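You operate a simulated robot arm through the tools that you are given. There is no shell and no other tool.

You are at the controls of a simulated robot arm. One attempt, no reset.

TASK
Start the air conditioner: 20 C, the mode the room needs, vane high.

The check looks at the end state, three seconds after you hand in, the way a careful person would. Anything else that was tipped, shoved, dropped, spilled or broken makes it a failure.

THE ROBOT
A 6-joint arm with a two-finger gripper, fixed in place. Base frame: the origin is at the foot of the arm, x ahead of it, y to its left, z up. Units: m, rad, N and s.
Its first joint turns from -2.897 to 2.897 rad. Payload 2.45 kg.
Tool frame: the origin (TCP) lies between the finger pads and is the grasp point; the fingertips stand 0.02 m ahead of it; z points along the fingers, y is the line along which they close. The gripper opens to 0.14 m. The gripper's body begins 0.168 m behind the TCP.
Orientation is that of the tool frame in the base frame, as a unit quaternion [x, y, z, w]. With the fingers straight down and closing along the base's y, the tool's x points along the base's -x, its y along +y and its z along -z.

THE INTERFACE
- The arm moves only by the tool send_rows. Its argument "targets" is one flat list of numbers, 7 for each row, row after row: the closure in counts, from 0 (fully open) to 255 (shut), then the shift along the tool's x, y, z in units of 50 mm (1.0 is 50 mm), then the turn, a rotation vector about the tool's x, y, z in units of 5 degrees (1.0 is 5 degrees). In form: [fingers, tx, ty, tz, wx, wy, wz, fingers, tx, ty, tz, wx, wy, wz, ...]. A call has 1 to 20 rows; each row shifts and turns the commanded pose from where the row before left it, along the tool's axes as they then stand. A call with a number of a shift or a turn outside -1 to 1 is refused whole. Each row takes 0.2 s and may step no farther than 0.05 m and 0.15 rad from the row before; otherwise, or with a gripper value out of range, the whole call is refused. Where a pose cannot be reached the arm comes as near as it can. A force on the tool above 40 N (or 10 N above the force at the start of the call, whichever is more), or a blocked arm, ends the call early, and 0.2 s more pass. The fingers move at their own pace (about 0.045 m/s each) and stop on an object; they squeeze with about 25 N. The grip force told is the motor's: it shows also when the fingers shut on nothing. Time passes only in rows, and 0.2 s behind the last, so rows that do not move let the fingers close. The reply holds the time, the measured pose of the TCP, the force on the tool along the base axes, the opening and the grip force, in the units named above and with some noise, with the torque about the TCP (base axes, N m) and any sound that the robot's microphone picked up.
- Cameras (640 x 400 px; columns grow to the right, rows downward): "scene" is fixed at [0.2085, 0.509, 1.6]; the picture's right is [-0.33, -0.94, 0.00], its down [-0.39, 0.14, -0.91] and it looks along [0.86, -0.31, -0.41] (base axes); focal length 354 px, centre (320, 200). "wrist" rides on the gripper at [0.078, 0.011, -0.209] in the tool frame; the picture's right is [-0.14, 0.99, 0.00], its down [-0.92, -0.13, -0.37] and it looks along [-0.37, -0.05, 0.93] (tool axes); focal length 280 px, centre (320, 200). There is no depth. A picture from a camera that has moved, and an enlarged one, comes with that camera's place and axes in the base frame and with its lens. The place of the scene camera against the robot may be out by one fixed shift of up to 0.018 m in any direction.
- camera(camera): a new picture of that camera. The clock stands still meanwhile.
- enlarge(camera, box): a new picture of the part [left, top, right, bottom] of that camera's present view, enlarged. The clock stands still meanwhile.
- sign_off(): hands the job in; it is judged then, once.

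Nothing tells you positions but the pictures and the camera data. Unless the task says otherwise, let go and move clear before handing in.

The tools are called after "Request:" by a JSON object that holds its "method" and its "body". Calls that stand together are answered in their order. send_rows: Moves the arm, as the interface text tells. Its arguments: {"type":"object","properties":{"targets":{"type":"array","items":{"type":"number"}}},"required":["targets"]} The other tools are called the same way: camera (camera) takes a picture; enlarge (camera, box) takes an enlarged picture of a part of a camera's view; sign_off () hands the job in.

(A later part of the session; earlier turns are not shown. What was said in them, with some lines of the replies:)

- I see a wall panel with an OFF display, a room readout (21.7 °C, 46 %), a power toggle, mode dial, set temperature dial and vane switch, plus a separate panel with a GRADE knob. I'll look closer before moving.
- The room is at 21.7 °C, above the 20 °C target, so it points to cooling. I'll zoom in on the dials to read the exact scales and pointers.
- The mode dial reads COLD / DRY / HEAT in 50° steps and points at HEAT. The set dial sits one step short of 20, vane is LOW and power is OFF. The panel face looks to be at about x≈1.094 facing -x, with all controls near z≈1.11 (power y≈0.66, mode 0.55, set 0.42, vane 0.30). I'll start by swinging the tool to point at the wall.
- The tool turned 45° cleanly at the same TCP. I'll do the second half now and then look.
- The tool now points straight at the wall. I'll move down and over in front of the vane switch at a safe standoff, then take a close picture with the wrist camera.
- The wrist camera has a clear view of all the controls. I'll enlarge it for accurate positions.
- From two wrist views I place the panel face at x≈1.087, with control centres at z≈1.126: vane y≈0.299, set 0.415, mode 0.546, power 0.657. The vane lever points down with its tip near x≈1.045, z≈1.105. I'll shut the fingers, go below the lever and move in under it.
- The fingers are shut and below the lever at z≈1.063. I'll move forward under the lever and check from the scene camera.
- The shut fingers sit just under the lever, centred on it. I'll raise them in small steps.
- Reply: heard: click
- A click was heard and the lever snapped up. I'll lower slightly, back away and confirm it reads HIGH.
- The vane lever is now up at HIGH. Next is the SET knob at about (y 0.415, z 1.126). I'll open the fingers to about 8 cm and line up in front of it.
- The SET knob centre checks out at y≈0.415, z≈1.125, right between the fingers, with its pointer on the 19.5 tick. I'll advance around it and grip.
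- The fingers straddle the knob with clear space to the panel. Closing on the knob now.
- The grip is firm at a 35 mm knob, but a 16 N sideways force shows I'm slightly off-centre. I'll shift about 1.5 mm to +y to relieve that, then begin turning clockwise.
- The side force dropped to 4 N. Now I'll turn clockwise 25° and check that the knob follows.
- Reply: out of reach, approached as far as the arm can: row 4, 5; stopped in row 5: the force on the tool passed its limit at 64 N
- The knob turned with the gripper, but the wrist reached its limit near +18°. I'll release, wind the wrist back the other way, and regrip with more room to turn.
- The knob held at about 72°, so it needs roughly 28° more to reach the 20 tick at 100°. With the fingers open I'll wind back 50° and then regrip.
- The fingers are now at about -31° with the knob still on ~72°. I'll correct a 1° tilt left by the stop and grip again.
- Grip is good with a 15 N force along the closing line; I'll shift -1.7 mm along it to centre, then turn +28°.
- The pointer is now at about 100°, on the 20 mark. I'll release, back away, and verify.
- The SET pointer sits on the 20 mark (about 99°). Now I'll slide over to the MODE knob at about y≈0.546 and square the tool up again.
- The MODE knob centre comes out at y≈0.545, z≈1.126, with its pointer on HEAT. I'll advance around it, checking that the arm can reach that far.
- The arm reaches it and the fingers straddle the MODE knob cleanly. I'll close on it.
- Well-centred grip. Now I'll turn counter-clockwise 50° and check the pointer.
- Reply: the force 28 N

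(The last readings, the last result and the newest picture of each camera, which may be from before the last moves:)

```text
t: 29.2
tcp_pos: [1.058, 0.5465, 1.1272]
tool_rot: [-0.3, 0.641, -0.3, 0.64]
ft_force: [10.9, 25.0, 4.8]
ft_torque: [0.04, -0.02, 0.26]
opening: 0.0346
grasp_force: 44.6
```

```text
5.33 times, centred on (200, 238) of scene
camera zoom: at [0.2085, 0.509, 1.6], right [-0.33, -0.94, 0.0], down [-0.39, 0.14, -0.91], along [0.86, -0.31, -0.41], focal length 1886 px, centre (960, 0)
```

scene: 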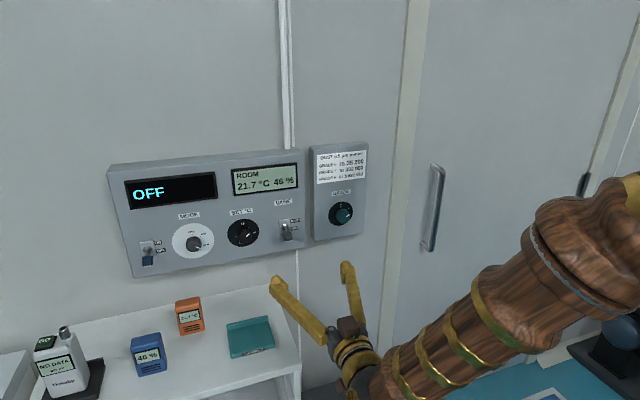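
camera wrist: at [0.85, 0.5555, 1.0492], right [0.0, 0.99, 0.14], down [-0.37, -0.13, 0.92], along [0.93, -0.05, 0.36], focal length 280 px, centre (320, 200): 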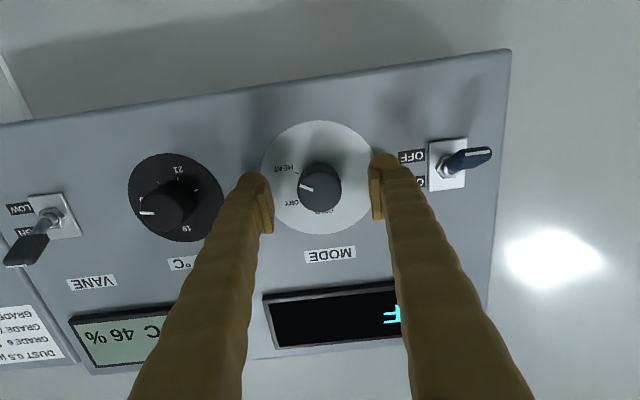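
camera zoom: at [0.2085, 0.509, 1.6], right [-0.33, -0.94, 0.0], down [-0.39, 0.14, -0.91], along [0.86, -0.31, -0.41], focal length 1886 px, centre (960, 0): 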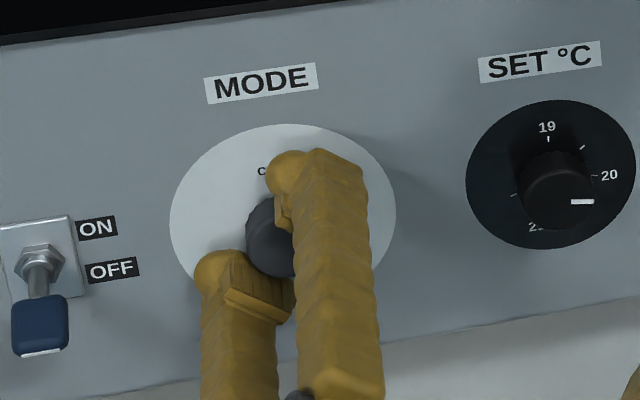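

Turning works, but 25 N has built up sideways; I'll shift about 2 mm to +y to relieve it and check with the wrist camera.

Request:
{"method": "send_rows", "body": {"targets": [255, -0.031, 0.026, 0, 0, 0, 0, 255, 0, 0, 0, 0, 0, 0]}}

Request:
{"method": "enlarge", "body": {"camera": "wrist", "box": [230, 120, 410, 232]}}

```text
t: 29.8
tcp_pos: [1.0572, 0.546, 1.1272]
tool_rot: [-0.298, 0.642, -0.3, 0.64]
ft_force: [-17.0, -7.2, -1.2]
ft_torque: [-0.05, 0.06, -0.24]
opening: 0.0345
grasp_force: 44.8
```

```text
3.56 times, centred on (320, 176) of wrist
camera zoom: at [0.8488, 0.494, 1.0677], right [0.0, 0.74, -0.67], down [-0.37, 0.63, 0.69], along [0.93, 0.24, 0.27], focal length 997 px, centre (320, 285)
```

zoom: 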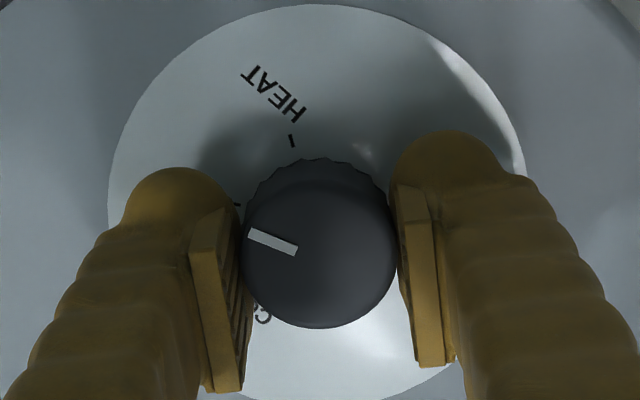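

The pointer now sits on DRY, so the knob follows exactly. I'll turn another 50° to COLD.

Request:
{"method": "send_rows", "body": {"targets": [255, 0, 0, 0, 0, 0, -1, 255, 0, 0, 0, 0, 0, -1, 255, 0, 0, 0, 0, 0, -1, 255, 0, 0, 0, 0, 0, -1, 255, 0, 0, 0, 0, 0, -1, 255, 0, 0, 0, 0, 0, -1, 255, 0, 0, 0, 0, 0, -1, 255, 0, 0, 0, 0, 0, -1, 255, 0, 0, 0, 0, 0, -1, 255, 0, 0, 0, 0, 0, -1]}}

Request:
{"method": "enlarge", "body": {"camera": "wrist", "box": [230, 120, 410, 232]}}

Request:
{"method": "enlarge", "body": {"camera": "scene", "box": [140, 200, 260, 275]}}

```text
t: 32.2
tcp_pos: [1.0575, 0.547, 1.1234]
tool_rot: [0.544, -0.454, 0.542, -0.452]
ft_force: [11.5, 3.3, -1.3]
ft_torque: [-0.05, 0.0, 0.36]
opening: 0.0344
grasp_force: 44.9
stopped in row 10: the force on the tool passed its limit at 40 N (the readings are from after the stop); the commanded pose is now the measured one
```

```text
3.56 times, centred on (320, 176) of wrist
camera zoom: at [0.8493, 0.4689, 1.1278], right [0.0, -0.04, -1.0], down [-0.37, 0.93, -0.04], along [0.93, 0.37, -0.02], focal length 997 px, centre (320, 285)
```

zoom: 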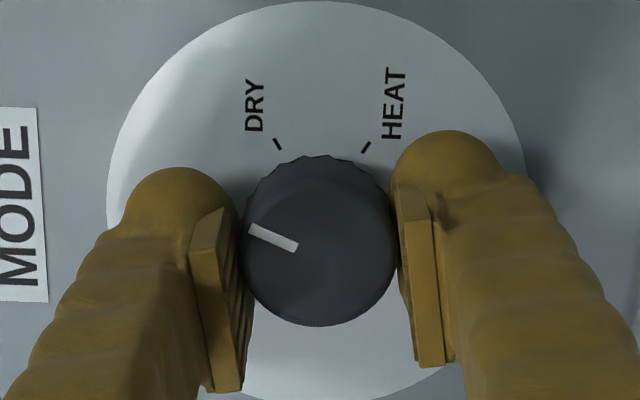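

```text
5.33 times, centred on (200, 238) of scene
camera zoom: at [0.2085, 0.509, 1.6], right [-0.33, -0.94, 0.0], down [-0.39, 0.14, -0.91], along [0.86, -0.31, -0.41], focal length 1886 px, centre (960, 0)
```

zoom: 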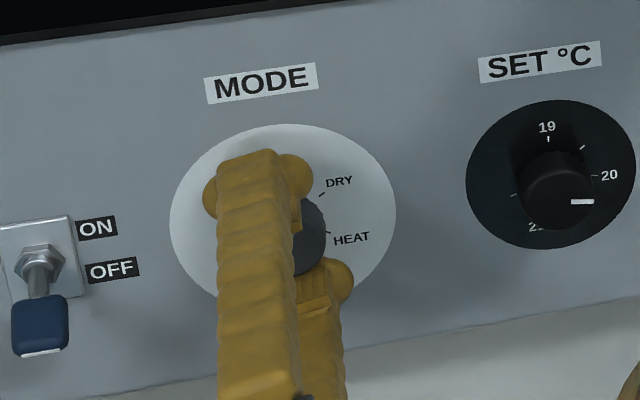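

The tool has turned a full 100°. By the DRY and HEAT ticks the pointer seems close to COLD, maybe a few degrees short, so I'll release and look.

Request:
{"method": "send_rows", "body": {"targets": [110, 0, 0, 0, 0, 0, 0, 110, 0, 0, 0, 0, 0, 0, 110, 0, 0, 0, 0, 0, 0, 110, 0, 0, 0, 0, 0, 0]}}

Request:
{"method": "enlarge", "body": {"camera": "wrist", "box": [230, 120, 410, 232]}}

Request:
{"method": "enlarge", "body": {"camera": "scene", "box": [165, 205, 225, 262]}}

```text
t: 33.2
tcp_pos: [1.0571, 0.5476, 1.1255]
tool_rot: [0.542, -0.455, 0.542, -0.453]
ft_force: [-0.7, -0.9, -0.3]
ft_torque: [0.0, -0.01, -0.04]
opening: 0.0797
grasp_force: 0.2
```

```text
3.56 times, centred on (320, 176) of wrist
camera zoom: at [0.8489, 0.4689, 1.1283], right [0.0, -0.04, -1.0], down [-0.37, 0.93, -0.04], along [0.93, 0.37, -0.02], focal length 997 px, centre (320, 285)
```

zoom: 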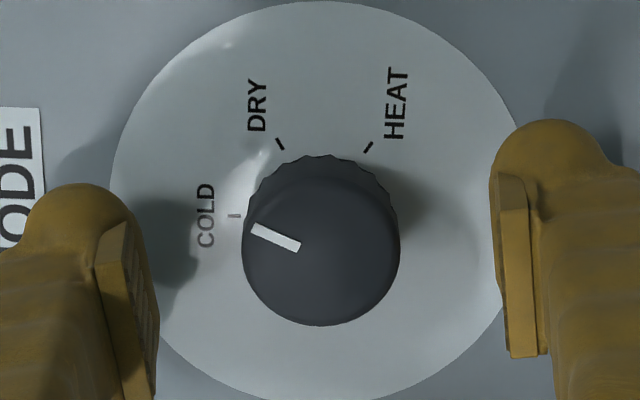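

```text
7.02 times, centred on (195, 234) of scene
camera zoom: at [0.2085, 0.509, 1.6], right [-0.33, -0.94, 0.0], down [-0.39, 0.14, -0.91], along [0.86, -0.31, -0.41], focal length 2482 px, centre (1197, -35)
```

zoom: 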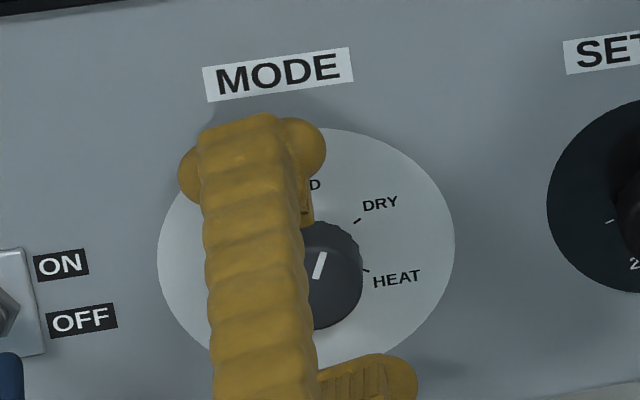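

The MODE ticks are actually 60° apart (COLD 0°, DRY 60°, HEAT 120°), so the pointer stands about 16° short of COLD. The SET ticks do check out at 50° spacing, with its pointer right on 20. I'll regrip MODE here.

Request:
{"method": "send_rows", "body": {"targets": [255, 0, 0, 0, 0, 0, 0, 255, 0, 0, 0, 0, 0, 0, 255, 0, 0, 0, 0, 0, 0, 255, 0, 0, 0, 0, 0, 0]}}

```text
t: 34.2
tcp_pos: [1.0568, 0.5485, 1.1247]
tool_rot: [0.544, -0.455, 0.541, -0.452]
ft_force: [-0.8, -2.9, -4.4]
ft_torque: [-0.01, 0.06, 0.01]
opening: 0.0343
grasp_force: 33.6
```

Centred grip with little force. I'll turn a further 16° counter-clockwise.

Request:
{"method": "send_rows", "body": {"targets": [255, 0, 0, 0, 0, 0, -0.8, 255, 0, 0, 0, 0, 0, -0.8, 255, 0, 0, 0, 0, 0, -0.8, 255, 0, 0, 0, 0, 0, -0.8, 255, 0, 0, 0, 0, 0, 0]}}

Request:
{"method": "enlarge", "body": {"camera": "wrist", "box": [230, 120, 410, 232]}}

```text
t: 35.4
tcp_pos: [1.0579, 0.5476, 1.1241]
tool_rot: [0.602, -0.374, 0.6, -0.372]
ft_force: [1.1, -1.9, -15.4]
ft_torque: [-0.01, 0.19, 0.13]
opening: 0.0343
grasp_force: 45.4
```

```text
3.56 times, centred on (320, 176) of wrist
camera zoom: at [0.8491, 0.4726, 1.1488], right [0.0, -0.32, -0.95], down [-0.37, 0.88, -0.29], along [0.93, 0.35, -0.12], focal length 997 px, centre (320, 285)
```

zoom: 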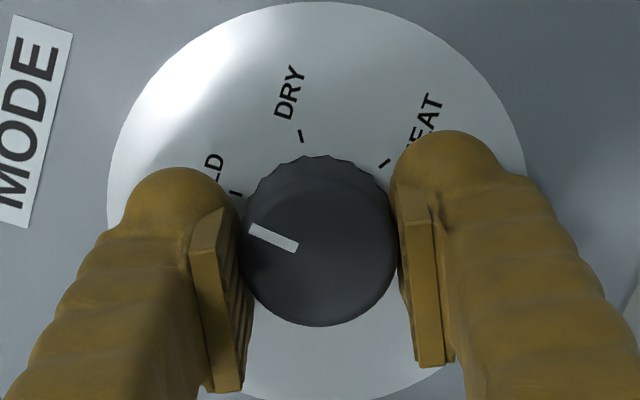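

The pointer is now aligned with the COLD tick (both about 19° in this view). I'll release, back away, and check everything.

Request:
{"method": "send_rows", "body": {"targets": [110, 0, 0, 0, 0, 0, 0, 110, 0, 0, 0, 0, 0, 0, 110, 0, 0, 0, 0, 0, 0, 110, 0, 0, 0, 0, 0, 0, 110, 0, 0, -0.8, 0, 0, 0, 110, 0, 0, -0.8, 0, 0, 0, 110, 0, 0, -0.8, 0, 0, 0, 110, 0, 0, 0, 0, 0, 1, 110, 0, 0, 0, 0, 0, 1, 110, 0, 0, 0, 0, 0, 1, 110, 0, 0, 0, 0, 0, 1, 110, 0, 0, 0, 0, 0, 1, 110, 0, 0, 0, 0, 0, 0.3]}}

Request:
{"method": "camera", "body": {"camera": "wrist"}}

Request:
{"method": "enlarge", "body": {"camera": "scene", "box": [100, 140, 310, 280]}}

```text
t: 38.2
tcp_pos: [0.9396, 0.5484, 1.125]
tool_rot: [-0.499, 0.502, -0.498, 0.5]
ft_force: [0.2, 0.4, 0.2]
ft_torque: [0.01, -0.01, 0.0]
opening: 0.08
grasp_force: 0.0
```

```text
taken
camera wrist: at [0.7293, 0.4698, 1.114], right [0.0, 0.14, -0.99], down [-0.37, 0.92, 0.13], along [0.93, 0.36, 0.05], focal length 280 px, centre (320, 200)
```

wrist: 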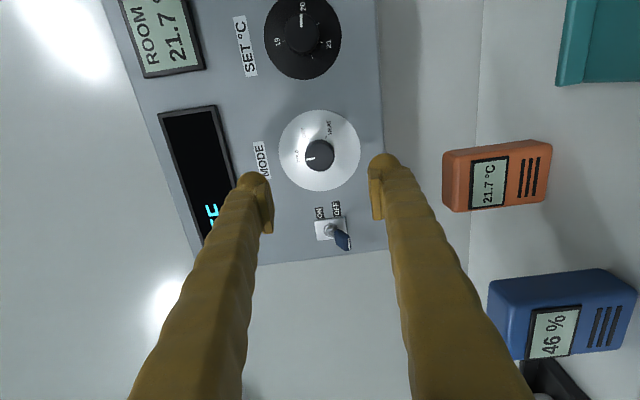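

```text
2.86 times, centred on (205, 210) of scene
camera zoom: at [0.2085, 0.509, 1.6], right [-0.33, -0.94, 0.0], down [-0.39, 0.14, -0.91], along [0.86, -0.31, -0.41], focal length 1011 px, centre (649, 171)
```

zoom: 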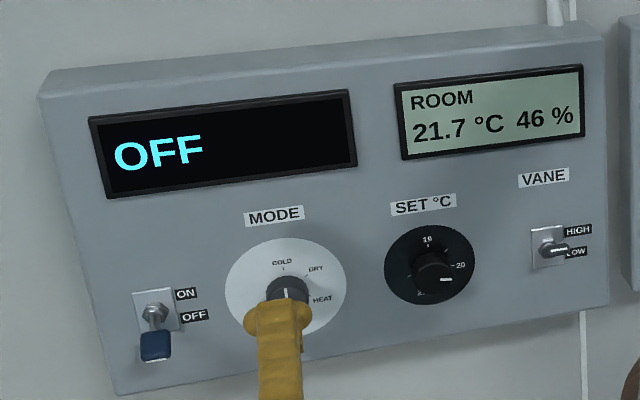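

MODE points up at COLD and SET at 20. I'll zoom in on both dials and the power toggle from the wrist camera to confirm before powering on.

Request:
{"method": "enlarge", "body": {"camera": "wrist", "box": [240, 0, 400, 100]}}

Request:
{"method": "enlarge", "body": {"camera": "wrist", "box": [250, 100, 410, 200]}}

Request:
{"method": "enlarge", "body": {"camera": "wrist", "box": [270, 180, 398, 260]}}

```text
4.00 times, centred on (320, 50) of wrist
camera zoom: at [0.7293, 0.4698, 1.114], right [0.0, 0.14, -0.99], down [-0.37, 0.92, 0.13], along [0.93, 0.36, 0.05], focal length 1122 px, centre (320, 800)
```

zoom: 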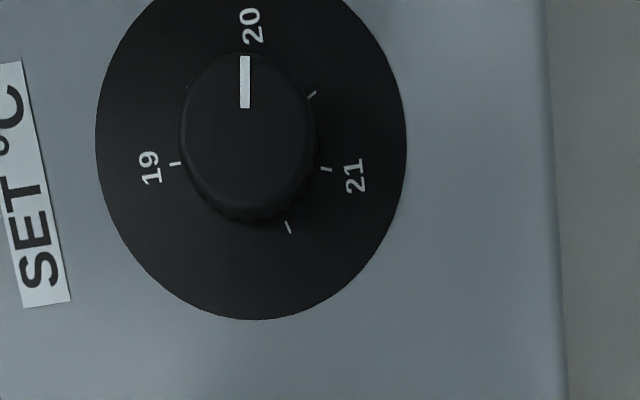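

```text
4.00 times, centred on (330, 150) of wrist
camera zoom: at [0.7293, 0.4698, 1.114], right [0.0, 0.14, -0.99], down [-0.37, 0.92, 0.13], along [0.93, 0.36, 0.05], focal length 1122 px, centre (280, 400)
```

zoom: 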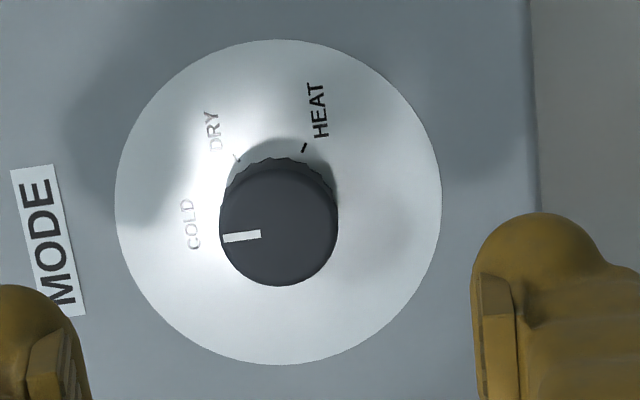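

```text
5.00 times, centred on (334, 220) of wrist
camera zoom: at [0.7293, 0.4698, 1.114], right [0.0, 0.14, -0.99], down [-0.37, 0.92, 0.13], along [0.93, 0.36, 0.05], focal length 1402 px, centre (250, 100)
```

zoom: 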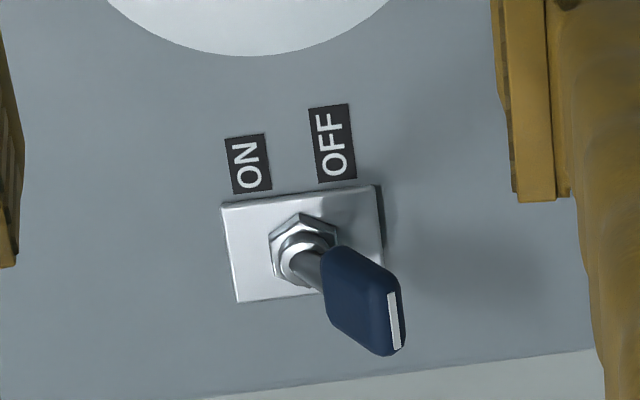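

Both dials are confirmed: SET on 20, MODE on COLD. The power lever points down (OFF), pivot at y≈0.658, z≈1.126, tip near x≈1.04, z≈1.10. I'll shut the fingers, move over and below it at standoff, and check clearance to the shelf items.

Request:
{"method": "send_rows", "body": {"targets": [255, 0, 0, 0, 0, 0, 0, 255, 0, 0, 0, 0, 0, 0, 255, 0, 0, 0, 0, 0, 0, 255, -0.55, 0.295, 0, 0, 0, 0, 255, -0.55, 0.295, 0, 0, 0, 0, 255, -0.55, 0.295, 0, 0, 0, 0, 255, -0.55, 0.295, 0, 0, 0, 0]}}

Request:
{"method": "camera", "body": {"camera": "scene"}}

Request:
{"method": "camera", "body": {"camera": "wrist"}}

```text
t: 39.8
tcp_pos: [0.9367, 0.6564, 1.0659]
tool_rot: [-0.499, 0.502, -0.498, 0.5]
ft_force: [0.9, -0.2, 0.0]
ft_torque: [-0.03, 0.04, 0.02]
opening: 0.0
grasp_force: 25.4
```

```text
taken
```

scene: 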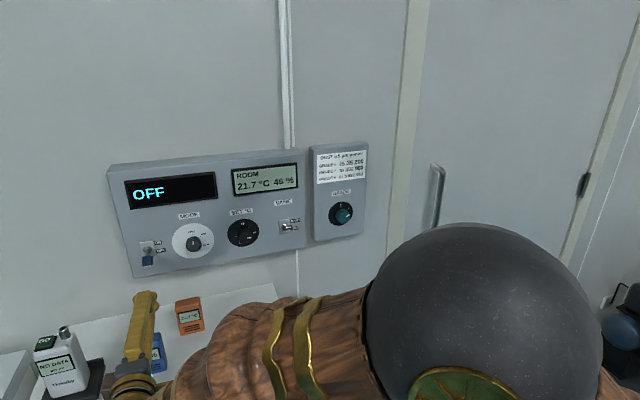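

```text
taken
camera wrist: at [0.7269, 0.5796, 1.055], right [0.0, 0.14, -0.99], down [-0.37, 0.92, 0.13], along [0.93, 0.36, 0.05], focal length 280 px, centre (320, 200)
```

wrist: 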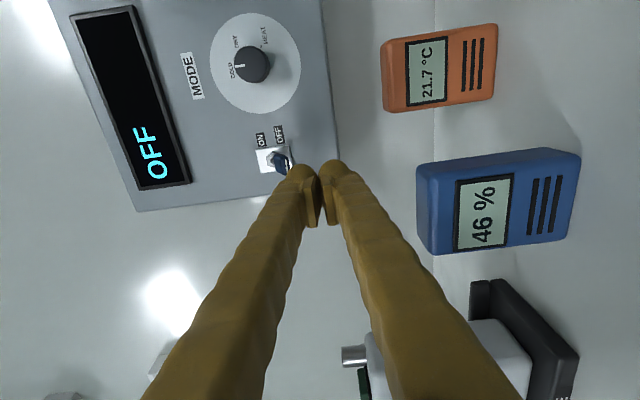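

The fingers are in front of and below the power lever, and the shelf items sit well below the gripper (tops around z≈0.96). I'll move forward under the lever.

Request:
{"method": "send_rows", "body": {"targets": [255, 0, 0, 0.7, 0, 0, 0, 255, 0, 0, 0.7, 0, 0, 0, 255, 0, 0, 0.64, 0, 0, 0]}}

Request:
{"method": "camera", "body": {"camera": "scene"}}

Request:
{"method": "enlarge", "body": {"camera": "scene", "box": [100, 210, 220, 285]}}

Request:
{"method": "camera", "body": {"camera": "wrist"}}

```text
t: 40.6
tcp_pos: [1.0395, 0.6588, 1.0668]
tool_rot: [-0.499, 0.503, -0.497, 0.501]
ft_force: [-0.5, 0.9, 0.3]
ft_torque: [-0.02, 0.0, 0.0]
opening: 0.0001
grasp_force: 24.8
```

```text
taken
```

scene: 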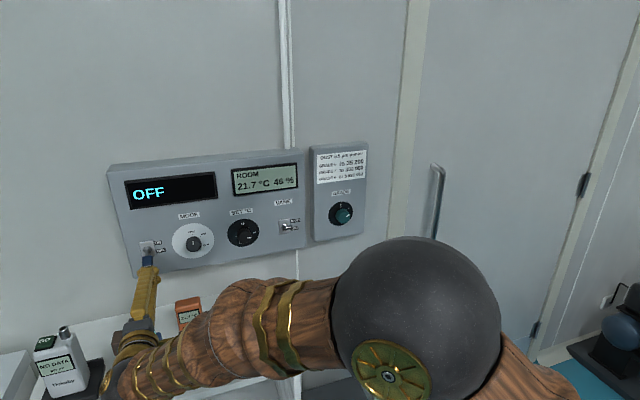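

```text
5.33 times, centred on (160, 248) of scene
camera zoom: at [0.2085, 0.509, 1.6], right [-0.33, -0.94, 0.0], down [-0.39, 0.14, -0.91], along [0.86, -0.31, -0.41], focal length 1886 px, centre (1173, -53)
```

zoom: 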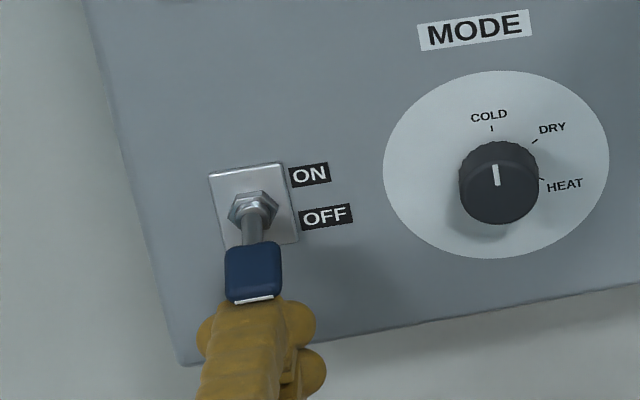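

```text
taken
camera wrist: at [0.8305, 0.5808, 1.0552], right [0.0, 0.14, -0.99], down [-0.37, 0.92, 0.13], along [0.93, 0.36, 0.05], focal length 280 px, centre (320, 200)
```

wrist: 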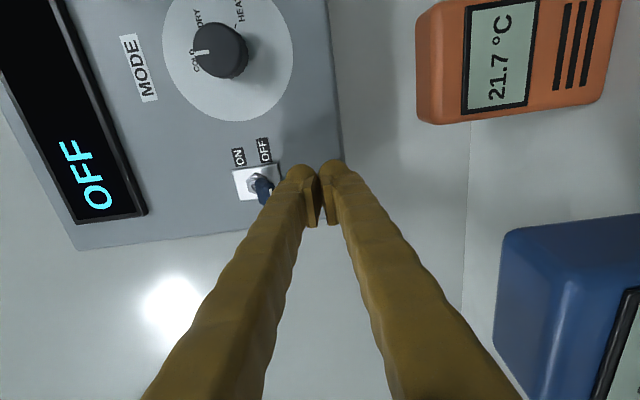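

The fingers sit right below the power lever. Now I'll raise them in small steps to flip it ON.

Request:
{"method": "send_rows", "body": {"targets": [255, 0, -0.12, 0, 0, 0, 0, 255, 0, -0.12, 0, 0, 0, 0, 255, 0, -0.12, 0, 0, 0, 0, 255, 0, -0.12, 0, 0, 0, 0, 255, 0, -0.12, 0, 0, 0, 0, 255, 0, -0.12, 0, 0, 0, 0, 255, 0, -0.12, 0, 0, 0, 0]}}

Request:
{"method": "enlarge", "body": {"camera": "scene", "box": [100, 140, 310, 280]}}

```text
t: 42.2
tcp_pos: [1.0401, 0.658, 1.1069]
tool_rot: [-0.5, 0.503, -0.498, 0.499]
ft_force: [-0.9, -0.2, -8.2]
ft_torque: [-0.08, 0.04, 0.01]
opening: 0.0
grasp_force: 25.0
heard: click
```

```text
2.86 times, centred on (205, 210) of scene
camera zoom: at [0.2085, 0.509, 1.6], right [-0.33, -0.94, 0.0], down [-0.39, 0.14, -0.91], along [0.86, -0.31, -0.41], focal length 1011 px, centre (649, 171)
```

zoom: 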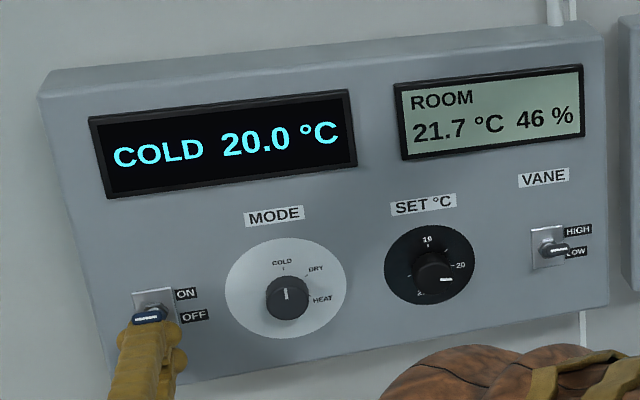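

The display now reads COLD 20.0 °C after a click. There's still 8 N on the finger, so I'll nudge up slightly to be sure the lever is fully over, then lower and back away.

Request:
{"method": "send_rows", "body": {"targets": [255, 0, -0.1, 0, 0, 0, 0, 255, 0, -0.06, 0, 0, 0, 0, 255, 0, 0, 0, 0, 0, 0]}}

Request:
{"method": "enlarge", "body": {"camera": "wrist", "box": [200, 120, 360, 220]}}

```text
t: 42.8
tcp_pos: [1.0395, 0.6564, 1.1072]
tool_rot: [-0.503, 0.504, -0.497, 0.497]
ft_force: [-5.0, -1.8, -4.4]
ft_torque: [0.0, -0.06, -0.04]
opening: 0.0
grasp_force: 25.2
stopped in row 2: the force on the tool passed its limit at 44 N (the readings are from after the stop); the commanded pose is now the measured one
```

```text
4.00 times, centred on (280, 170) of wrist
camera zoom: at [0.8302, 0.5793, 1.0981], right [-0.01, 0.14, -0.99], down [-0.37, 0.92, 0.13], along [0.93, 0.36, 0.04], focal length 1122 px, centre (480, 320)
```

zoom: 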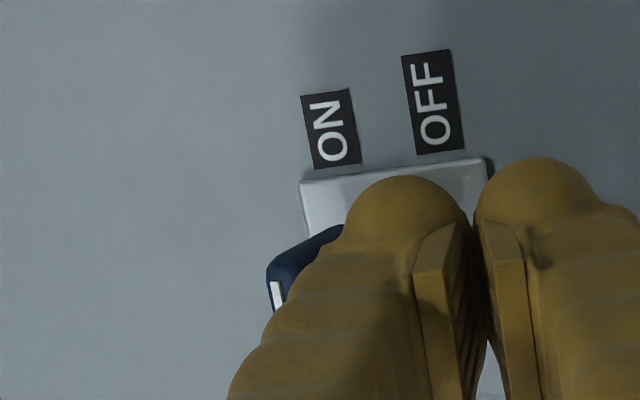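

The lever is against its upper stop, so it's fully ON. I'll lower the fingers away and back out.

Request:
{"method": "send_rows", "body": {"targets": [255, 0, 0.3, 0, 0, 0, 0, 255, 0, 0.2, 0, 0, 0, 0, 255, 0, 0, -0.8, 0, 0, 0, 255, 0, 0, -0.9, 0, 0, 0, 255, 0, 0, -0.9, 0, 0, 0, 255, 0, 0, -0.9, 0, 0, 0]}}

Request:
{"method": "camera", "body": {"camera": "scene"}}

Request:
{"method": "enlarge", "body": {"camera": "scene", "box": [100, 140, 310, 280]}}

Request:
{"method": "camera", "body": {"camera": "wrist"}}

```text
t: 44.2
tcp_pos: [0.8616, 0.6566, 1.086]
tool_rot: [-0.502, 0.503, -0.497, 0.498]
ft_force: [0.9, 0.1, -0.1]
ft_torque: [-0.05, -0.03, 0.01]
opening: 0.0001
grasp_force: 24.9
```

```text
taken
```

scene: 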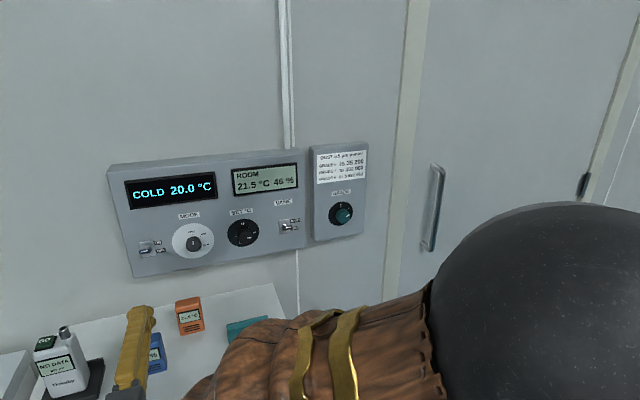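

```text
2.86 times, centred on (205, 210) of scene
camera zoom: at [0.2085, 0.509, 1.6], right [-0.33, -0.94, 0.0], down [-0.39, 0.14, -0.91], along [0.86, -0.31, -0.41], focal length 1011 px, centre (649, 171)
```

zoom: 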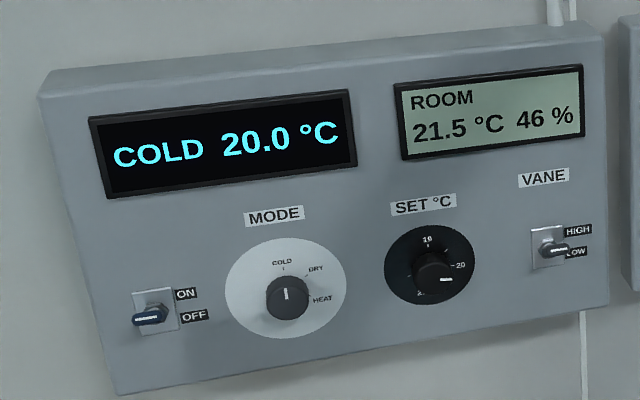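

```text
taken
camera wrist: at [0.6524, 0.5783, 1.0758], right [-0.01, 0.14, -0.99], down [-0.37, 0.92, 0.13], along [0.93, 0.36, 0.04], focal length 280 px, centre (320, 200)
```

wrist: 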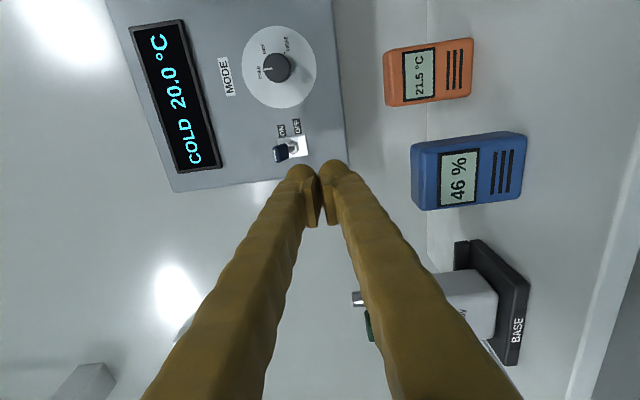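

The unit is running: COLD 20.0 °C on the display, room already falling to 21.5 °C, vane up at HIGH. I'll move the arm up and away from the shelf to check everything else is undisturbed.

Request:
{"method": "send_rows", "body": {"targets": [255, 0, -0.8, 0, 0, 0, 0, 255, 0, -0.8, 0, 0, 0, 0, 255, 0, -0.8, 0, 0, 0, 0, 255, 0.7, -0.3, -0.4, 0, 0, 0, 255, 0.7, -0.3, -0.4, 0, 0, 0, 255, 0.7, -0.3, -0.4, 0, 0, 0, 255, 0.7, -0.3, -0.4, 0, 0, 0, 255, 0.7, 0, -0.4, 0, 0, 0, 255, 0.7, 0, -0.4, 0, 0, 0]}}

Request:
{"method": "camera", "body": {"camera": "scene"}}

Request:
{"method": "enlarge", "body": {"camera": "scene", "box": [0, 280, 310, 400]}}

Request:
{"method": "enlarge", "body": {"camera": "scene", "box": [100, 140, 310, 280]}}

```text
t: 46.2
tcp_pos: [0.7456, 0.4445, 1.2656]
tool_rot: [-0.502, 0.503, -0.497, 0.497]
ft_force: [1.0, -0.4, -0.3]
ft_torque: [-0.04, -0.06, -0.01]
opening: 0.0
grasp_force: 25.4
```

```text
taken
```

scene: 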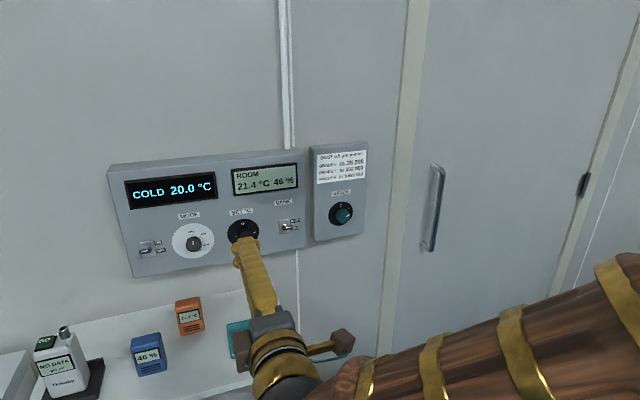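

```text
2.06 times, centred on (155, 340) of scene
camera zoom: at [0.2085, 0.509, 1.6], right [-0.33, -0.94, 0.0], down [-0.39, 0.14, -0.91], along [0.86, -0.31, -0.41], focal length 730 px, centre (661, -89)
```

zoom: 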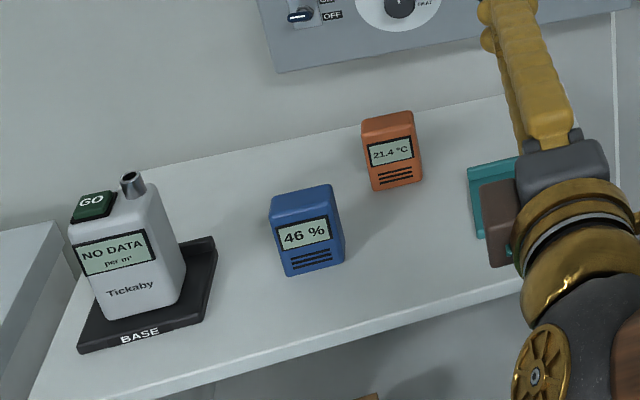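

```text
2.86 times, centred on (205, 210) of scene
camera zoom: at [0.2085, 0.509, 1.6], right [-0.33, -0.94, 0.0], down [-0.39, 0.14, -0.91], along [0.86, -0.31, -0.41], focal length 1011 px, centre (649, 171)
```

zoom: 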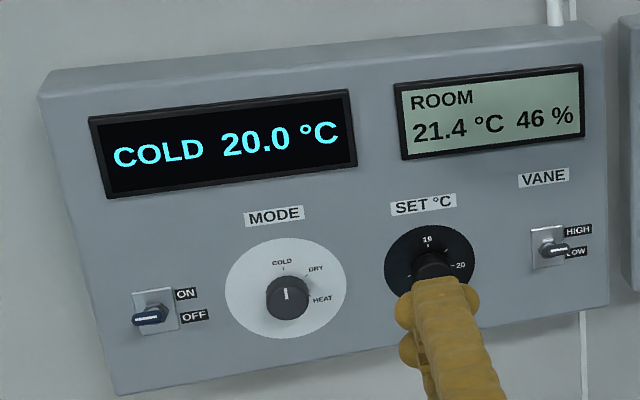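

The air conditioner is running in COLD at 20.0 °C with power ON and vane HIGH, and the room reading is falling. The shelf items I can see are where they started, and the arm is clear, so I'm handing in.

Request:
{"method": "sign_off", "body": {}}

```text
The job is handed in.
```

The air conditioner is running in COLD at 20 °C with the vane on HIGH, and I've handed the job in.

- **Mode:** I chose COLD because the room was at 21.7 °C, above the 20 °C setting, and humidity was 46 %.
- **Panel:** The display reads "COLD 20.0 °C". The room reading had fallen to 21.4 °C by the last picture.
- **Surroundings:** The two loggers and the dust counter on the shelf are where they started. The SAMPLE tray was partly hidden behind the gripper in the last picture, but the part I could see hadn't moved. The GRADE knob was not touched.
- **Arm:** The gripper is holding nothing and has moved clear of the panel.
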